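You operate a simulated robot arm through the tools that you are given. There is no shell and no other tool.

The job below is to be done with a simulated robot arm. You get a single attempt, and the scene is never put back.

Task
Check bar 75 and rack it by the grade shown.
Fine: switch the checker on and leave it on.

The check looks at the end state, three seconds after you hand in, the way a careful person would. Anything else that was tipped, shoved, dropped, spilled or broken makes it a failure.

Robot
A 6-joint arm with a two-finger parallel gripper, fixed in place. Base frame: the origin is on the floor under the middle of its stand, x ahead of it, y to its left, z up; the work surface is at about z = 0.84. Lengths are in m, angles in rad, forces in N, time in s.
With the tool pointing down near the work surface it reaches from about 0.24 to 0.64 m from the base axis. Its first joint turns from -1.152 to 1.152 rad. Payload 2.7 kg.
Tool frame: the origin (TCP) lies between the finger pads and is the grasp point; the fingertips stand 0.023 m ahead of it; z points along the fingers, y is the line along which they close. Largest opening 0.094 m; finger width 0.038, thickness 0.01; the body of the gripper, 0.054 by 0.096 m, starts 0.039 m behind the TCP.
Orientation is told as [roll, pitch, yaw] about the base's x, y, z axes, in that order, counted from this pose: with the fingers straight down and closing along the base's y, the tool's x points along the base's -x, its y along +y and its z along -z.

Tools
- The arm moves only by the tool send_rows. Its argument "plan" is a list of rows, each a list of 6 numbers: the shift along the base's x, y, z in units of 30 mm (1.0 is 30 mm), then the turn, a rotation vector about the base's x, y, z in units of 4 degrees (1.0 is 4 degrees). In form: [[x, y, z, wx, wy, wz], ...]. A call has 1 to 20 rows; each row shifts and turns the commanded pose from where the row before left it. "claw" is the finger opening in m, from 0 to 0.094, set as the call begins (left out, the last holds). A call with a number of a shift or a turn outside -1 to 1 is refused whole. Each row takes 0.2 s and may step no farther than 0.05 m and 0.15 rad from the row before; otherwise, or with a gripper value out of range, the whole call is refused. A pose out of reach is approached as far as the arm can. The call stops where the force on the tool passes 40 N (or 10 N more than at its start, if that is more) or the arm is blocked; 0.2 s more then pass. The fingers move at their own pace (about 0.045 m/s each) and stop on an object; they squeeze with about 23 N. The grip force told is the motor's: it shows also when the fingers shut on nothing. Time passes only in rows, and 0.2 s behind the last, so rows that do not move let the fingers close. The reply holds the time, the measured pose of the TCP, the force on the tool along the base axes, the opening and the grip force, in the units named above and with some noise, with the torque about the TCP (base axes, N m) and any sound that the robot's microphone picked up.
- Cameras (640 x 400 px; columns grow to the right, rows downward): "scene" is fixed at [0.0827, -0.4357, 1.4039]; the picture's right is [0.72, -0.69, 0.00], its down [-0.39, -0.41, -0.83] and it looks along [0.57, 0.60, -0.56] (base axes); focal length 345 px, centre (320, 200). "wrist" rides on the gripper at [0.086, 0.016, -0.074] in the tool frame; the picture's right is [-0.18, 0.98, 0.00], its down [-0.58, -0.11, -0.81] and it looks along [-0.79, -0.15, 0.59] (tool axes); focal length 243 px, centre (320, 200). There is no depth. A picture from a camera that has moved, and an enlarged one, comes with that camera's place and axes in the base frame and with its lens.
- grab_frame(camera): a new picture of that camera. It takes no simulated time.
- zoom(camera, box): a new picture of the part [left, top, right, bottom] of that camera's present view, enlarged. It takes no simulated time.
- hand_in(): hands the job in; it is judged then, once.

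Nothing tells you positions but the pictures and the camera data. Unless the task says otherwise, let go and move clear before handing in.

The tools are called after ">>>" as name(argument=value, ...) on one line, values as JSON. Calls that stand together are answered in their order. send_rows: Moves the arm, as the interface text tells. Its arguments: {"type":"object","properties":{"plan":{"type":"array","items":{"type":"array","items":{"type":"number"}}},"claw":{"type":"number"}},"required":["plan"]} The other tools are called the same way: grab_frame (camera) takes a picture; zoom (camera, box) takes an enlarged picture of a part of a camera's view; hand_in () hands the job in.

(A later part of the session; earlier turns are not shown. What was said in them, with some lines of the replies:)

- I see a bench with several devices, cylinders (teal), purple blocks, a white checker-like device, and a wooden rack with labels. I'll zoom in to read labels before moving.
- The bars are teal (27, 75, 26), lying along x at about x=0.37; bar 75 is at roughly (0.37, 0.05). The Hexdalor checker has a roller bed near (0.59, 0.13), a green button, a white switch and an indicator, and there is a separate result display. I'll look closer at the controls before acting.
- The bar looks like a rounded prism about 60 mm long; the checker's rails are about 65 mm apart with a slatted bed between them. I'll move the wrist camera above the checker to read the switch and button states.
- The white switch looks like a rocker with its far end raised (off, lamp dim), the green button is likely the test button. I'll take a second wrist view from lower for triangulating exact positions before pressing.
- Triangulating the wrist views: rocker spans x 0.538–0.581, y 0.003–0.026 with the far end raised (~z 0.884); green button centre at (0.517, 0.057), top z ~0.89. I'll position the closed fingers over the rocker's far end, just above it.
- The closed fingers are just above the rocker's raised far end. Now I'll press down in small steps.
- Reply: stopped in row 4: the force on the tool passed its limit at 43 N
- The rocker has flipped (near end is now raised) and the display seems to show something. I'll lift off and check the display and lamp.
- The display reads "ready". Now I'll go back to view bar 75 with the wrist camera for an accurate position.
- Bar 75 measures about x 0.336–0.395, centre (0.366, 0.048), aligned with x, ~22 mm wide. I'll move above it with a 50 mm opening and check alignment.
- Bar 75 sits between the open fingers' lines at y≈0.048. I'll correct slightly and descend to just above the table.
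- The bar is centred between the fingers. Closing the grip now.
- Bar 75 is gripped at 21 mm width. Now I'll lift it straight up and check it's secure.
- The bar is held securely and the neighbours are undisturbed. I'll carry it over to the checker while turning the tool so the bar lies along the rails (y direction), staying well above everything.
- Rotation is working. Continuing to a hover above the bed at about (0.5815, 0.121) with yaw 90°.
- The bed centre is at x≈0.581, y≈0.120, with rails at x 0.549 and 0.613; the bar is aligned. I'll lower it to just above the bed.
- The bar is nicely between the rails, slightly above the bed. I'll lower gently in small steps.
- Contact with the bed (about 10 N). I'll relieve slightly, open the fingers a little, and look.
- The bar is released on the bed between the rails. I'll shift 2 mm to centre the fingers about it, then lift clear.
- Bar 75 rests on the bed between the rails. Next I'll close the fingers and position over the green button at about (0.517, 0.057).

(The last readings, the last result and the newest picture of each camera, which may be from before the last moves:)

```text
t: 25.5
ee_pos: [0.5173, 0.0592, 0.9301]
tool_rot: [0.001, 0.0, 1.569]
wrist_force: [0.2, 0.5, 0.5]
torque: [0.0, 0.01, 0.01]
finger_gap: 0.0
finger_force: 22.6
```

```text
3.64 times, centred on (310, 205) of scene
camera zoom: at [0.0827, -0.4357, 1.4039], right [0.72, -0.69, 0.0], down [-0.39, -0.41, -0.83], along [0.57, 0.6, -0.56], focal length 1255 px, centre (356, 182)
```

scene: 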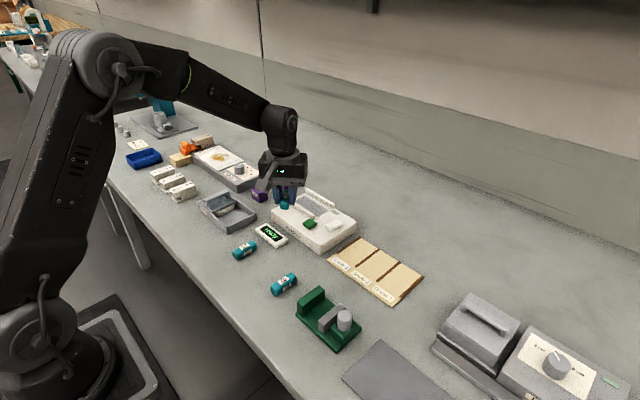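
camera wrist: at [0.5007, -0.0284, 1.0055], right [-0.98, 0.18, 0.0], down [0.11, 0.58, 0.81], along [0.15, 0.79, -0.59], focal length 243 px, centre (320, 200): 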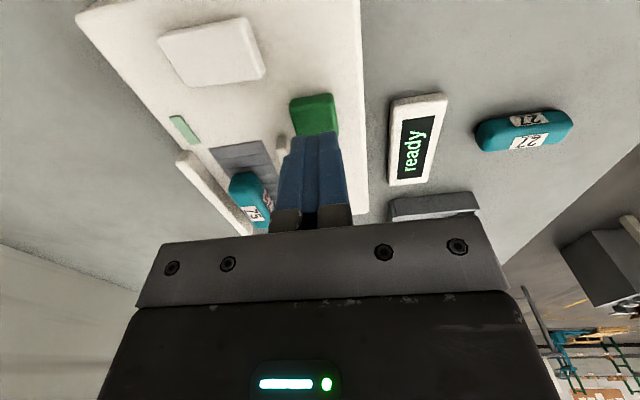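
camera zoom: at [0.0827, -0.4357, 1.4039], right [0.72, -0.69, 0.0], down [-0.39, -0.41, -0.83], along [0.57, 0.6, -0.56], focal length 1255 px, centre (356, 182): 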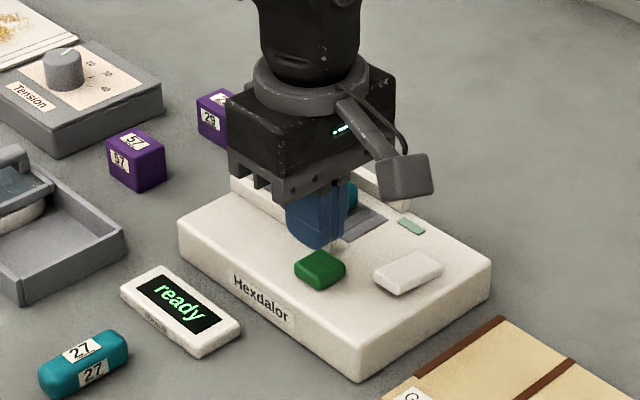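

The fingers are centred above the green button. Pressing down in small steps.

>>> send_rows(plan=[[0, -0.05, -0.2, 0, 0, 0], [0, 0, -0.2, 0, 0, 0], [0, 0, -0.1, 0, 0, 0], [0, 0, -0.1, 0, 0, 0], [0, 0, -0.07, 0, 0, 0], [0, 0, -0.07, 0, 0, 0]])

>>> zoom(camera="scene", box=[250, 150, 370, 260])

```text
t: 26.9
ee_pos: [0.518, 0.0593, 0.909]
tool_rot: [0.002, -0.001, 1.568]
wrist_force: [0.2, 0.7, 1.0]
torque: [0.06, 0.01, 0.0]
finger_gap: 0.0001
finger_force: 23.3
```

```text
3.64 times, centred on (310, 205) of scene
camera zoom: at [0.0827, -0.4357, 1.4039], right [0.72, -0.69, 0.0], down [-0.39, -0.41, -0.83], along [0.57, 0.6, -0.56], focal length 1255 px, centre (356, 182)
```

zoom: 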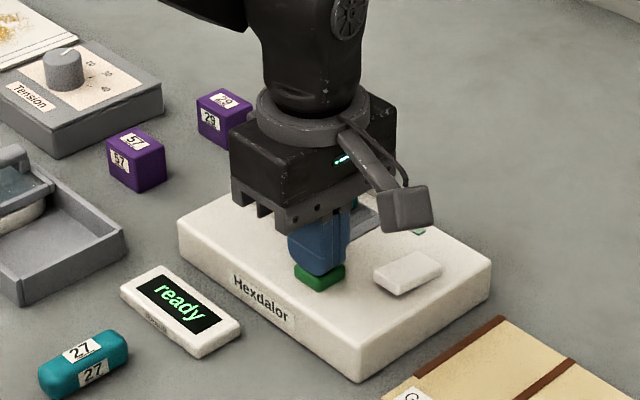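

The fingertip is at the button but with hardly any force yet. Continue pressing gently.

>>> send_rows(plan=[[0, 0, -0.07, 0, 0, 0], [0, 0, -0.07, 0, 0, 0], [0, 0, -0.07, 0, 0, 0], [0, 0, 0, 0, 0, 0]])

>>> zoom(camera="scene", box=[250, 150, 370, 260])

```text
t: 27.9
ee_pos: [0.5174, 0.0583, 0.9034]
tool_rot: [-0.002, 0.0, 1.57]
wrist_force: [-5.8, 1.0, 15.0]
torque: [0.02, 0.12, -0.04]
finger_gap: 0.0001
finger_force: 22.9
heard: click
```

```text
3.64 times, centred on (310, 205) of scene
camera zoom: at [0.0823, -0.4357, 1.4039], right [0.72, -0.69, 0.0], down [-0.39, -0.41, -0.83], along [0.57, 0.6, -0.56], focal length 1255 px, centre (356, 182)
```

zoom: 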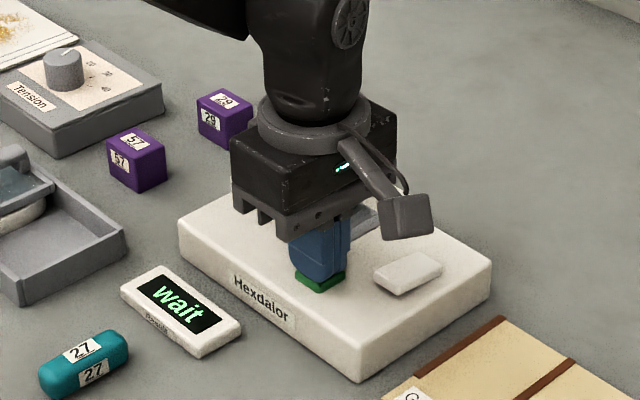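

A click was heard and the display now shows "wait". I'll lift off the button and give the checker time.

>>> send_rows(plan=[[0, 0, 0.3, 0, 0, 0], [0, 0, 0.8, 0, 0, 0], [0, 0, 0.9, 0, 0, 0], [0, 0, 0.9, 0, 0, 0], [0, 0, 0, 0, 0, 0], [0, 0, 0, 0, 0, 0], [0, 0, 0, 0, 0, 0], [0, 0, 0, 0, 0, 0], [0, 0, 0, 0, 0, 0], [0, 0, 0, 0, 0, 0]])

>>> zoom(camera="scene", box=[250, 150, 370, 260])

```text
t: 30.1
ee_pos: [0.517, 0.0578, 0.9885]
tool_rot: [-0.001, 0.0, 1.568]
wrist_force: [-0.1, 0.2, -0.2]
torque: [-0.01, 0.02, 0.03]
finger_gap: 0.0001
finger_force: 23.1
```

```text
3.64 times, centred on (310, 205) of scene
camera zoom: at [0.0827, -0.4357, 1.4039], right [0.72, -0.69, 0.0], down [-0.39, -0.41, -0.83], along [0.57, 0.6, -0.56], focal length 1255 px, centre (356, 182)
```

zoom: 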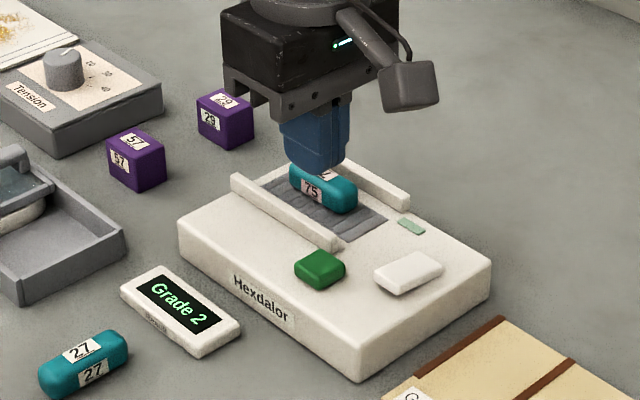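

The display reads "Grade 2". I'll zoom to confirm, and wait a little to see it's stable while viewing the bar for the pick-up.

>>> send_rows(plan=[[0.733, 0.66, 0.2, 0, 0, 0], [0.733, 0.66, 0.2, 0, 0, 0], [0.733, 0.66, 0.2, 0, 0, 0], [0, 0, 0, 0, 0, 0], [0, 0, 0, 0, 0, 0]], claw=0.036)

>>> zoom(camera="scene", box=[240, 210, 300, 260])

>>> zoom(camera="wrist", box=[220, 0, 400, 140])

```text
t: 31.3
ee_pos: [0.5828, 0.1183, 1.0088]
tool_rot: [0.001, -0.001, 1.57]
wrist_force: [0.5, 0.6, 0.0]
torque: [0.02, -0.02, 0.04]
finger_gap: 0.036
finger_force: 0.1
```

```text
8.00 times, centred on (270, 235) of scene
camera zoom: at [0.0827, -0.4357, 1.4039], right [0.72, -0.69, 0.0], down [-0.39, -0.41, -0.83], along [0.57, 0.6, -0.56], focal length 2761 px, centre (720, -80)
```

zoom: 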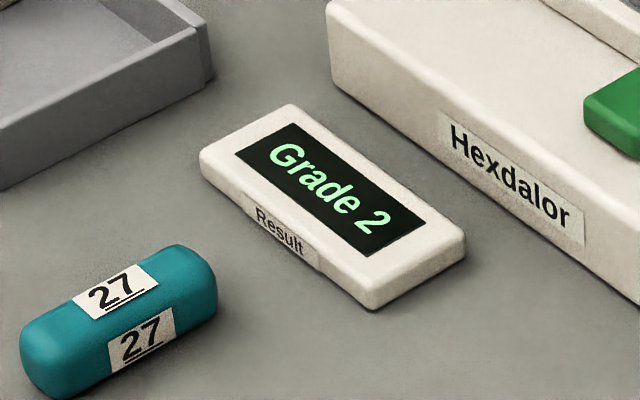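

```text
2.86 times, centred on (310, 70) of wrist
camera zoom: at [0.5664, 0.0307, 1.0837], right [-0.98, 0.19, 0.0], down [0.11, 0.58, 0.81], along [0.15, 0.79, -0.59], focal length 693 px, centre (349, 571)
```

zoom: 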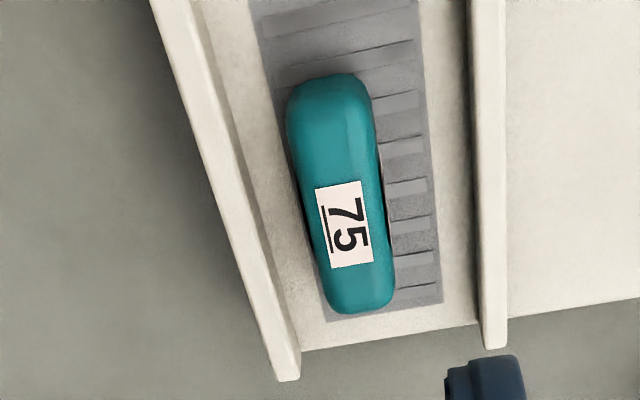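

Grade 2 is confirmed. The bar lies at about (0.584, 0.123); I'll descend with a 31 mm opening to hover just above it and verify clearance to the rails.

>>> send_rows(plan=[[0.03, 0.1, -0.7, 0, 0, -0.2], [0, 0, -0.7, 0, 0, -0.2], [0, 0, -0.7, 0, 0, 0], [0, 0, -0.5, 0, 0, 0], [0, 0, 0, 0, 0, 0]], claw=0.031)

>>> grab_frame(camera="wrist")

>>> zoom(camera="wrist", box=[220, 60, 420, 240])

>>> zoom(camera="scene", box=[270, 150, 370, 250])

```text
t: 32.5
ee_pos: [0.5856, 0.1199, 0.9308]
tool_rot: [0.001, 0.001, 1.541]
wrist_force: [-0.3, 0.4, 0.1]
torque: [0.0, -0.01, -0.01]
finger_gap: 0.031
finger_force: 0.0
```

```text
taken
camera wrist: at [0.5661, 0.0323, 1.0061], right [-0.98, 0.21, 0.0], down [0.13, 0.58, 0.81], along [0.17, 0.79, -0.59], focal length 243 px, centre (320, 200)
```

wrist: 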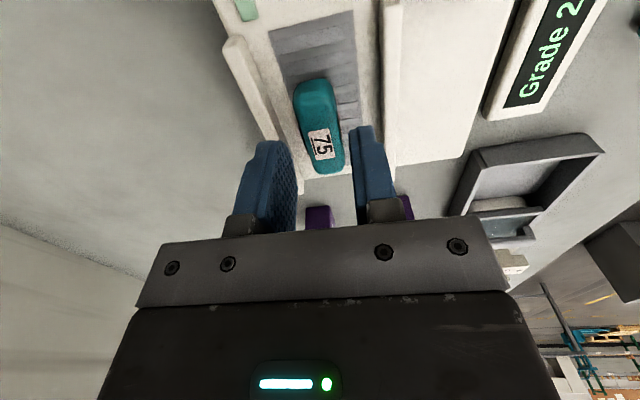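

```text
2.22 times, centred on (320, 150) of wrist
camera zoom: at [0.5661, 0.0323, 1.0061], right [-0.98, 0.21, 0.0], down [0.13, 0.58, 0.81], along [0.17, 0.79, -0.59], focal length 539 px, centre (320, 311)
```

zoom: 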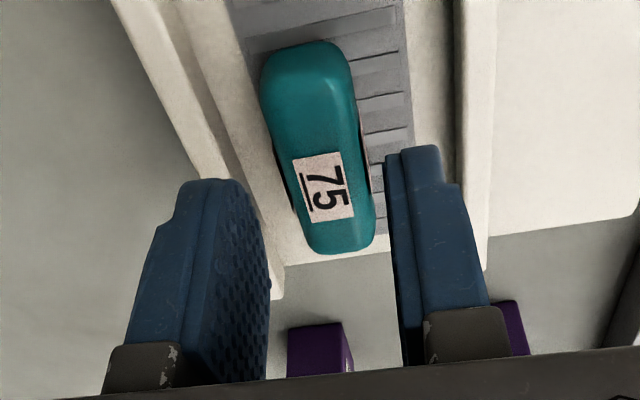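

```text
4.00 times, centred on (320, 200) of scene
camera zoom: at [0.0827, -0.4357, 1.4039], right [0.72, -0.69, 0.0], down [-0.39, -0.41, -0.83], along [0.57, 0.6, -0.56], focal length 1381 px, centre (320, 200)
```

zoom: 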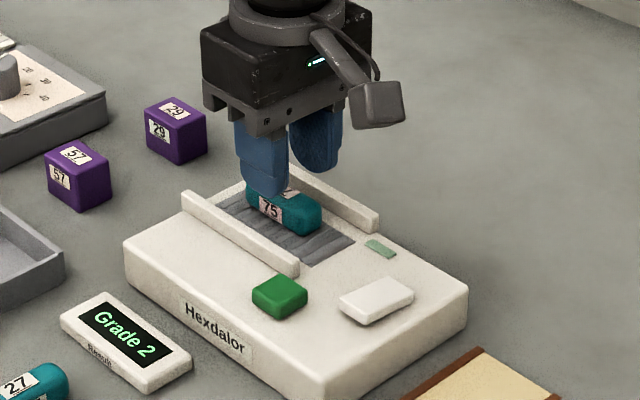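

Bar spans x 0.574–0.594, fingers' inside faces are clear of it and outside faces clear of the rails. Descending to grip height.

>>> send_rows(plan=[[-0.03, 0.02, -0.25, 0, 0, 0], [0, 0, -0.25, 0, 0, 0], [0, 0, -0.2, 0, 0, 0], [0, 0, -0.15, 0, 0, 0], [0, 0, 0, 0, 0, 0]])

>>> zoom(camera="wrist", box=[220, 60, 420, 240])

>>> zoom(camera="scene", box=[270, 150, 370, 250])

```text
t: 33.7
ee_pos: [0.584, 0.1218, 0.9054]
tool_rot: [-0.001, 0.001, 1.54]
wrist_force: [0.4, -0.4, 1.1]
torque: [-0.02, -0.02, 0.01]
finger_gap: 0.0309
finger_force: 0.1
```

```text
2.22 times, centred on (320, 150) of wrist
camera zoom: at [0.5649, 0.0338, 0.9795], right [-0.98, 0.21, 0.0], down [0.13, 0.58, 0.81], along [0.17, 0.79, -0.59], focal length 539 px, centre (320, 311)
```

zoom: 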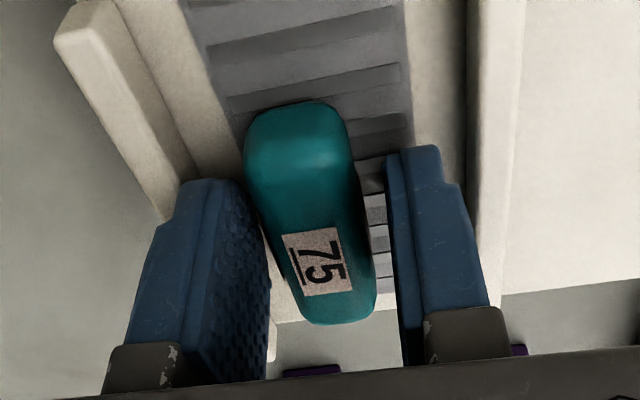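

```text
4.00 times, centred on (320, 200) of scene
camera zoom: at [0.0827, -0.4357, 1.4039], right [0.72, -0.69, 0.0], down [-0.39, -0.41, -0.83], along [0.57, 0.6, -0.56], focal length 1381 px, centre (320, 200)
```

zoom: 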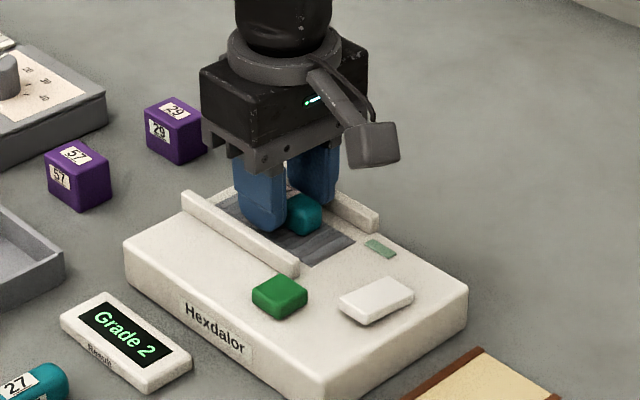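

The bar is between the fingers. Closing, then lifting straight up.

>>> send_rows(plan=[[0, 0, 0, 0, 0, 0], [0, 0, 0, 0, 0, 0], [0, 0, 0, 0, 0, 0]], claw=0.0)

>>> send_rows(plan=[[0, 0, 0.2, 0, 0, 0], [0, 0, 0.5, 0, 0, 0], [0, 0, 0.8, 0, 0, 0], [0, 0, 0.8, 0, 0, 0], [0, 0, 0.5, 0, 0, 0]])

>>> grab_frame(camera="wrist")

>>> zoom(camera="scene", box=[250, 140, 370, 250])

```text
t: 34.5
ee_pos: [0.583, 0.1215, 0.9051]
tool_rot: [0.001, -0.001, 1.542]
wrist_force: [0.3, 0.2, -0.4]
torque: [0.0, -0.01, 0.0]
finger_gap: 0.0209
finger_force: 22.9
```

```text
t: 35.7
ee_pos: [0.5839, 0.1191, 0.989]
tool_rot: [-0.001, -0.001, 1.541]
wrist_force: [-0.7, -0.4, -0.4]
torque: [0.02, 0.0, -0.01]
finger_gap: 0.0206
finger_force: 23.2
```

```text
taken
camera wrist: at [0.5647, 0.0321, 1.0636], right [-0.98, 0.21, 0.0], down [0.13, 0.58, 0.81], along [0.17, 0.79, -0.59], focal length 243 px, centre (320, 200)
```

wrist: 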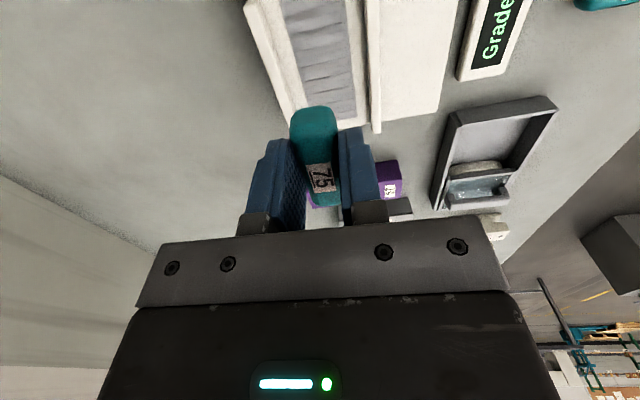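

```text
3.64 times, centred on (310, 195) of scene
camera zoom: at [0.0827, -0.4357, 1.4039], right [0.72, -0.69, 0.0], down [-0.39, -0.41, -0.83], along [0.57, 0.6, -0.56], focal length 1255 px, centre (356, 218)
```

zoom: 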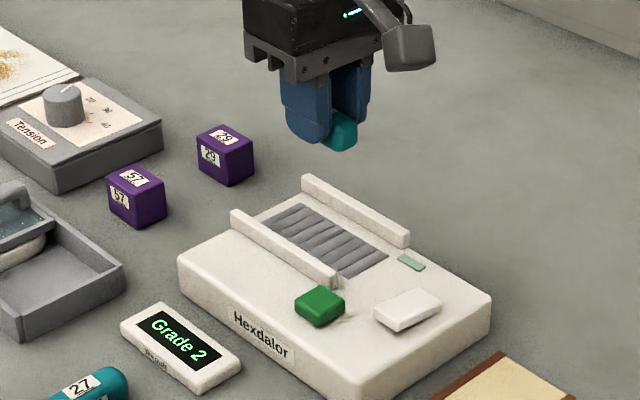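

Bar 75 is lifted. From the wrist views, the rack dividers are at y≈ -0.031, -0.090, -0.149, x 0.519–0.598, so the Grade 2 slot centre is (0.558, -0.1195). I'll carry the bar there while turning back to yaw 0.

>>> send_rows(plan=[[-0.0435, -0.39, 0, 0, 0, -1], [-0.0435, -0.39, 0, 0, 0, -1], [-0.0435, -0.39, 0, 0, 0, -1], [-0.0435, -0.39, 0, 0, 0, -1], [-0.0435, -0.39, 0, 0, 0, -1], [-0.0435, -0.39, 0, 0, 0, -1], [-0.0435, -0.39, 0, 0, 0, -1], [-0.0435, -0.39, 0, 0, 0, -1], [-0.0435, -0.39, 0, 0, 0, -1], [-0.0435, -0.39, 0, 0, 0, -1], [-0.0435, -0.39, 0, 0, 0, -1], [-0.0435, -0.39, 0, 0, 0, -1], [-0.0435, -0.39, 0, 0, 0, -1], [-0.0435, -0.39, 0, 0, 0, -1], [-0.0435, -0.39, 0, 0, 0, -1], [-0.0435, -0.39, 0, 0, 0, -1], [-0.0435, -0.39, 0, 0, 0, -1], [-0.0435, -0.39, 0, 0, 0, -1], [-0.0435, -0.39, 0, 0, 0, -1], [-0.0435, -0.39, 0, 0, 0, -1]])

>>> send_rows(plan=[[0, 0, 0, 0, 0, -1], [0, 0, 0, 0, 0, -1], [0, 0, 0, 0, 0, -0.07], [0, 0, 0, 0, 0, 0]])

>>> grab_frame(camera="wrist")

>>> grab_frame(camera="scene")

```text
t: 39.9
ee_pos: [0.5577, -0.1138, 0.9886]
tool_rot: [0.0, 0.0, 0.144]
wrist_force: [0.0, -0.2, -0.1]
torque: [0.01, -0.01, -0.01]
finger_gap: 0.0209
finger_force: 22.7
```

```text
t: 40.9
ee_pos: [0.558, -0.1134, 0.9877]
tool_rot: [-0.001, 0.001, -0.002]
wrist_force: [-0.1, 0.0, -0.8]
torque: [-0.01, 0.0, 0.02]
finger_gap: 0.0208
finger_force: 22.8
```

```text
taken
camera wrist: at [0.4711, -0.098, 1.0631], right [0.18, 0.98, 0.0], down [0.58, -0.11, 0.81], along [0.79, -0.15, -0.59], focal length 243 px, centre (320, 200)
```

wrist: 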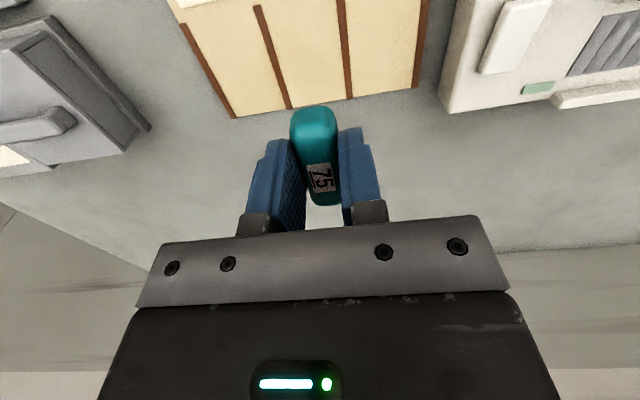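

```text
taken
```

scene: 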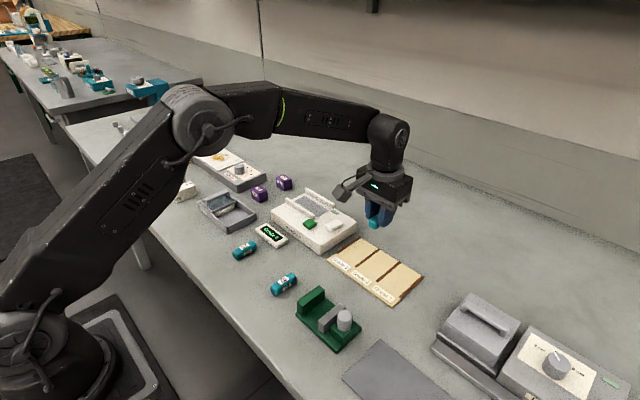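

The tool is over the Grade 2 slot (dividers at y≈ -0.091 and -0.150). I'll shift to y = -0.121 and lower to just above the rack.

>>> send_rows(plan=[[0, -0.25, -0.5, 0, 0, 0], [0, 0, -0.7, 0, 0, 0], [0, 0, -0.7, 0, 0, 0], [0, 0, -0.7, 0, 0, 0], [0, 0, -0.5, 0, 0, 0], [0, 0, 0, 0, 0, 0]])

>>> grab_frame(camera="wrist")

>>> zoom(camera="scene", box=[320, 200, 440, 310])

```text
t: 42.3
ee_pos: [0.5577, -0.1221, 0.8953]
tool_rot: [0.002, -0.001, 0.002]
wrist_force: [-0.2, -0.5, -0.4]
torque: [0.03, 0.01, 0.0]
finger_gap: 0.021
finger_force: 22.7
```

```text
taken
camera wrist: at [0.4706, -0.1067, 0.9697], right [0.18, 0.98, 0.0], down [0.58, -0.11, 0.81], along [0.79, -0.15, -0.59], focal length 243 px, centre (320, 200)
```

wrist: 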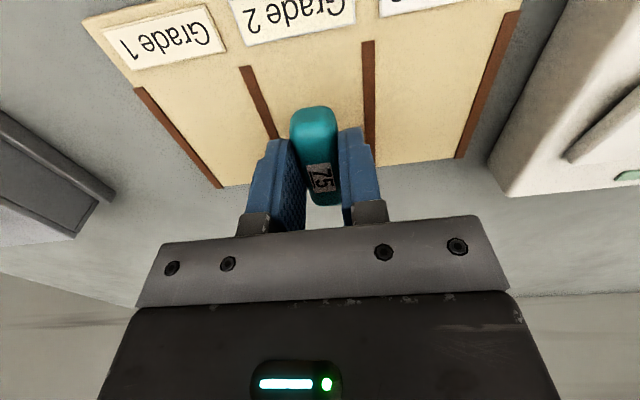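

```text
3.64 times, centred on (380, 255) of scene
camera zoom: at [0.0827, -0.4357, 1.4039], right [0.72, -0.69, 0.0], down [-0.39, -0.41, -0.83], along [0.57, 0.6, -0.56], focal length 1255 px, centre (102, 0)
```

zoom: 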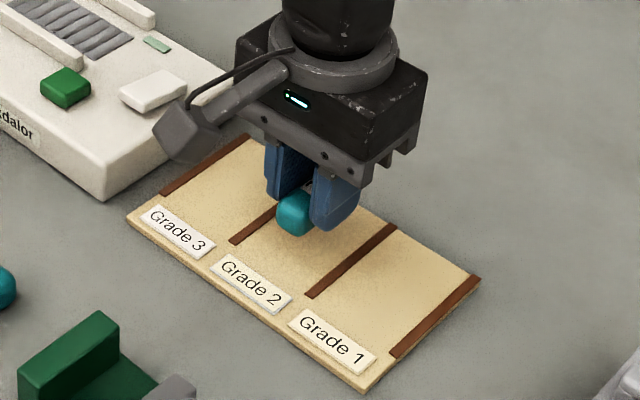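

The bar is centred within the Grade 2 slot. Lowering in small steps to contact.

>>> send_rows(plan=[[0, 0, -0.15, 0, 0, 0], [0, 0, -0.15, 0, 0, 0], [0, 0, -0.1, 0, 0, 0], [0, 0, -0.05, 0, 0, 0], [0, 0, 0, 0, 0, 0]])

```text
t: 43.5
ee_pos: [0.5576, -0.1202, 0.8817]
tool_rot: [0.002, 0.0, 0.0]
wrist_force: [-0.2, -0.3, -1.0]
torque: [0.01, 0.02, 0.03]
finger_gap: 0.0207
finger_force: 23.0
```

>>> send_rows(plan=[[0, 0, -0.05, 0, 0, 0], [0, 0, -0.05, 0, 0, 0], [0, 0, -0.05, 0, 0, 0], [0, 0, 0, 0, 0, 0]])

>>> zoom(camera="scene", box=[320, 200, 440, 310])

```text
t: 44.5
ee_pos: [0.5579, -0.1209, 0.8772]
tool_rot: [0.0, 0.0, 0.001]
wrist_force: [0.2, -0.2, -0.4]
torque: [-0.02, -0.01, -0.02]
finger_gap: 0.0209
finger_force: 22.9
```

```text
3.64 times, centred on (380, 255) of scene
camera zoom: at [0.0827, -0.4357, 1.4039], right [0.72, -0.69, 0.0], down [-0.39, -0.41, -0.83], along [0.57, 0.6, -0.56], focal length 1255 px, centre (102, 0)
```

zoom: 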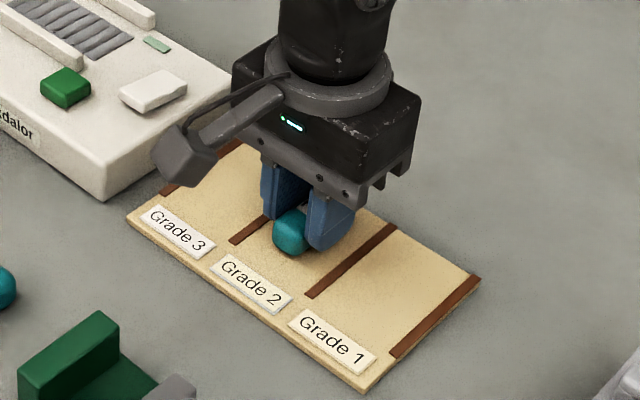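

No contact force yet, so the bar is slightly above the board. Continuing with small steps.

>>> send_rows(plan=[[0, 0, -0.05, 0, 0, 0], [0, 0, -0.05, 0, 0, 0], [0, 0, 0, 0, 0, 0]])

```text
t: 45.3
ee_pos: [0.5578, -0.1214, 0.8761]
tool_rot: [-0.001, -0.003, 0.002]
wrist_force: [-2.5, -0.3, 10.9]
torque: [0.02, 0.24, 0.01]
finger_gap: 0.0208
finger_force: 23.2
```

Contact with the board. I'll relieve slightly and open the fingers just enough to release.

>>> send_rows(plan=[[0, 0, 0.05, 0, 0, 0], [0, 0, 0, 0, 0, 0]])

>>> send_rows(plan=[[0, 0, 0, 0, 0, 0], [0, 0, 0, 0, 0, 0], [0, 0, 0, 0, 0, 0]], claw=0.031)

>>> grab_frame(camera="wrist")

>>> zoom(camera="scene", box=[320, 200, 440, 310])

```text
t: 45.9
ee_pos: [0.557, -0.1221, 0.8751]
tool_rot: [0.001, -0.001, 0.001]
wrist_force: [2.0, -0.4, 5.5]
torque: [-0.03, 0.04, -0.02]
finger_gap: 0.0208
finger_force: 23.0
```

```text
t: 46.7
ee_pos: [0.5566, -0.1198, 0.8748]
tool_rot: [0.0, 0.002, 0.002]
wrist_force: [-0.3, -0.2, 0.7]
torque: [0.02, 0.0, 0.01]
finger_gap: 0.0309
finger_force: 0.2
```

```text
taken
camera wrist: at [0.4705, -0.1053, 0.9504], right [0.18, 0.98, 0.0], down [0.58, -0.11, 0.81], along [0.79, -0.15, -0.59], focal length 243 px, centre (320, 200)
```

wrist: 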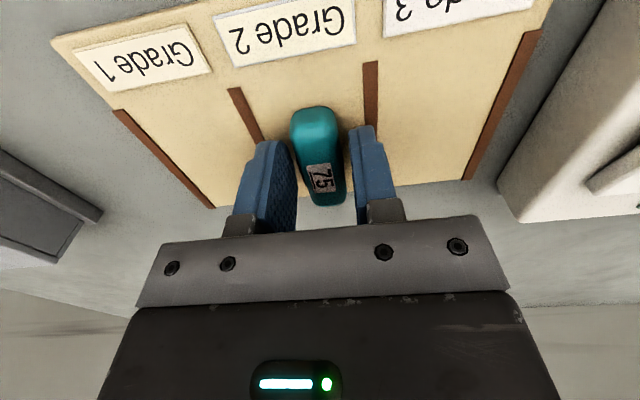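

```text
3.64 times, centred on (380, 255) of scene
camera zoom: at [0.0827, -0.4357, 1.4039], right [0.72, -0.69, 0.0], down [-0.39, -0.41, -0.83], along [0.57, 0.6, -0.56], focal length 1255 px, centre (102, 0)
```

zoom: 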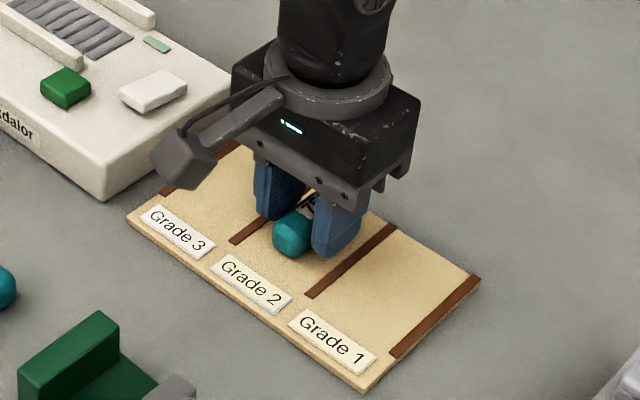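

The bar is released in the Grade 2 slot between the dividers. Lifting straight up and clear.

>>> send_rows(plan=[[0, 0, 0.15, 0, 0, 0], [0, 0, 0.4, 0, 0, 0], [0, 0, 0.8, 0, 0, 0], [0, 0, 0.9, 0, 0, 0], [0, 0, 0.9, 0, 0, 0], [-0.5, 0, 0.9, 0, 0, 0], [-0.8, 0, 0.5, 0, 0, 0], [-0.8, 0, 0.5, 0, 0, 0], [-0.8, 0, 0.5, 0, 0, 0], [-0.8, 0, 0, 0, 0, 0], [0, 0, 0, 0, 0, 0]])

>>> grab_frame(camera="scene")

>>> zoom(camera="scene", box=[230, 180, 430, 310])

>>> grab_frame(camera="wrist")

```text
t: 49.1
ee_pos: [0.4462, -0.121, 1.0431]
tool_rot: [0.0, 0.001, 0.003]
wrist_force: [0.2, 0.0, -0.6]
torque: [0.0, 0.03, 0.03]
finger_gap: 0.0307
finger_force: 0.0
```

```text
taken
```

scene: 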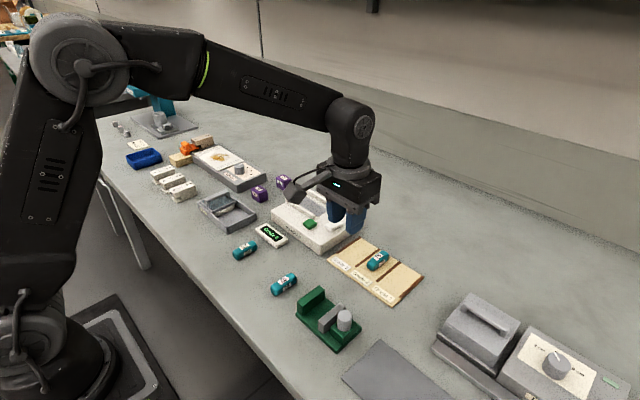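

```text
3.08 times, centred on (330, 245) of scene
camera zoom: at [0.0827, -0.4357, 1.4039], right [0.72, -0.69, 0.0], down [-0.39, -0.41, -0.83], along [0.57, 0.6, -0.56], focal length 1062 px, centre (289, 62)
```

zoom: 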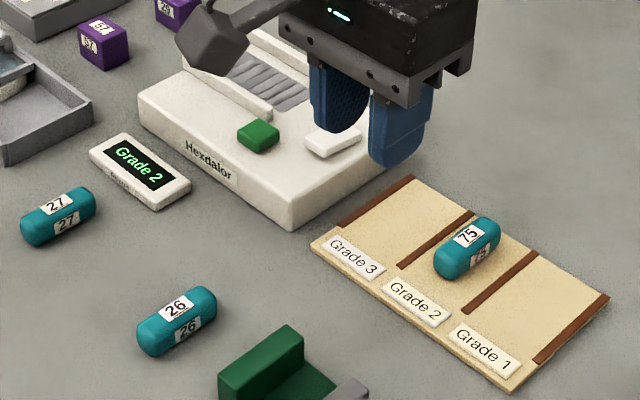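

```text
taken
camera wrist: at [0.3584, -0.106, 1.1183], right [0.18, 0.98, 0.0], down [0.58, -0.11, 0.81], along [0.79, -0.15, -0.59], focal length 243 px, centre (320, 200)
```

wrist: 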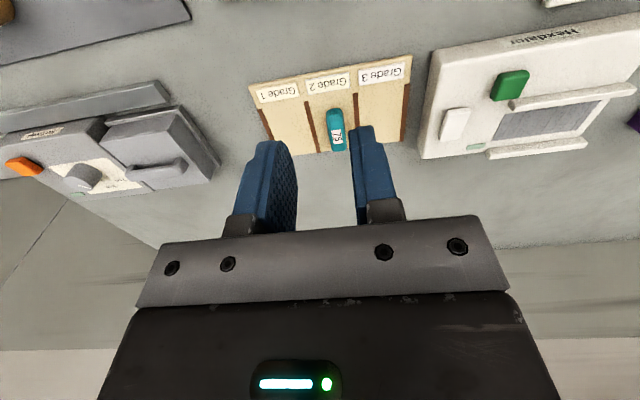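

Bar 75 is lying in the Grade 2 slot and the display is still lit (checker on). I'll move further clear and do a final check of the whole scene.

>>> send_rows(plan=[[-0.5, 0.8, 0.8, 0, 0, 0], [-0.5, 0.8, 0.8, 0, 0, 0], [-0.5, 0.8, 0.8, 0, 0, 0], [0, 0.8, 0.8, 0, 0, 0], [0, 0.8, 0.8, 0, 0, 0], [0, 0.8, 0, 0, 0, 0], [0, 0.8, 0, 0, 0, 0], [0, 0, 0, 0, 0, 0]])

>>> grab_frame(camera="scene")

>>> zoom(camera="scene", box=[270, 180, 430, 310])

>>> zoom(camera="scene", box=[110, 110, 310, 310])

```text
t: 50.9
ee_pos: [0.4025, 0.0485, 1.1639]
tool_rot: [-0.002, 0.001, 0.002]
wrist_force: [-0.3, -0.2, 0.2]
torque: [0.02, -0.03, 0.01]
finger_gap: 0.0309
finger_force: 0.2
```

```text
taken
```

scene: 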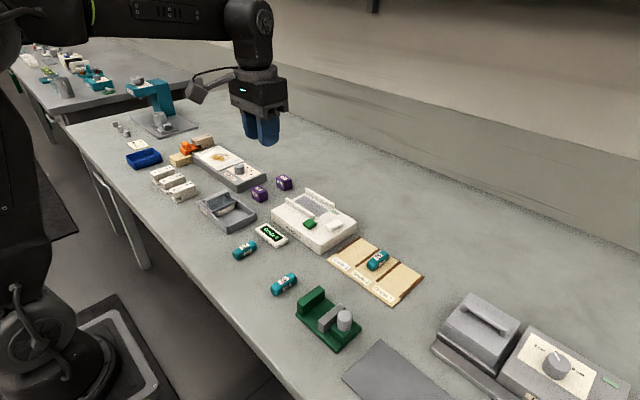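

```text
3.08 times, centred on (350, 245) of scene
camera zoom: at [0.0827, -0.4357, 1.4039], right [0.72, -0.69, 0.0], down [-0.39, -0.41, -0.83], along [0.57, 0.6, -0.56], focal length 1062 px, centre (228, 62)
```

zoom: 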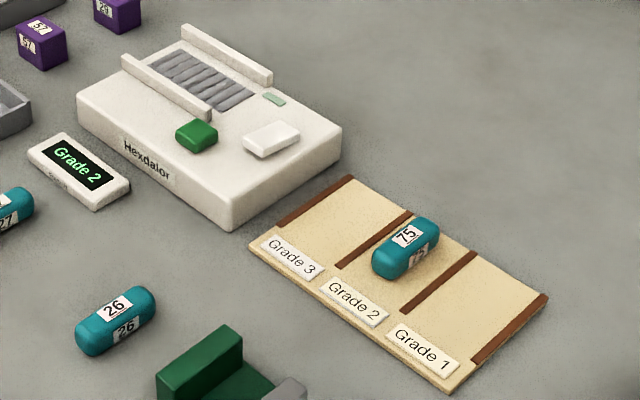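

```text
2.00 times, centred on (210, 210) of scene
camera zoom: at [0.0827, -0.4357, 1.4039], right [0.72, -0.69, 0.0], down [-0.39, -0.41, -0.83], along [0.57, 0.6, -0.56], focal length 690 px, centre (540, 180)
```

zoom: 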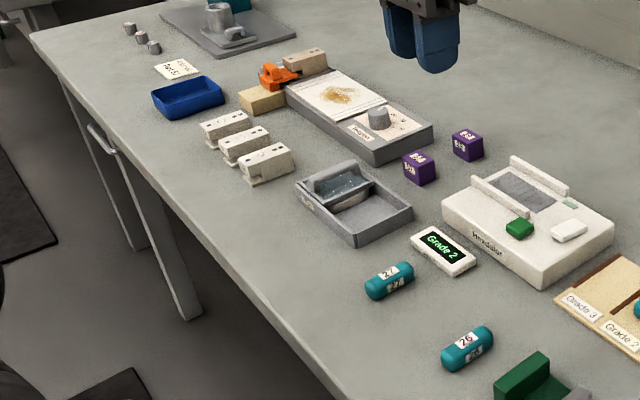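

Bar 75 rests in the Grade 2 slot, the checker is still on showing "Grade 2", and everything else is where it was. The gripper is open and clear, so I'm handing in.

>>> hand_in()

```text
The job is handed in.
```

Bar 75 was checked and came out as Grade 2. It is now lying in the Grade 2 slot of the rack, between the dividers.

The checker is switched on and I left it on; its display still read "Grade 2" before I handed in. Bars 26 and 27 and everything else in the camera view looked unmoved, and the gripper is open and clear of the bench. I have handed the job in; no verdict came back.
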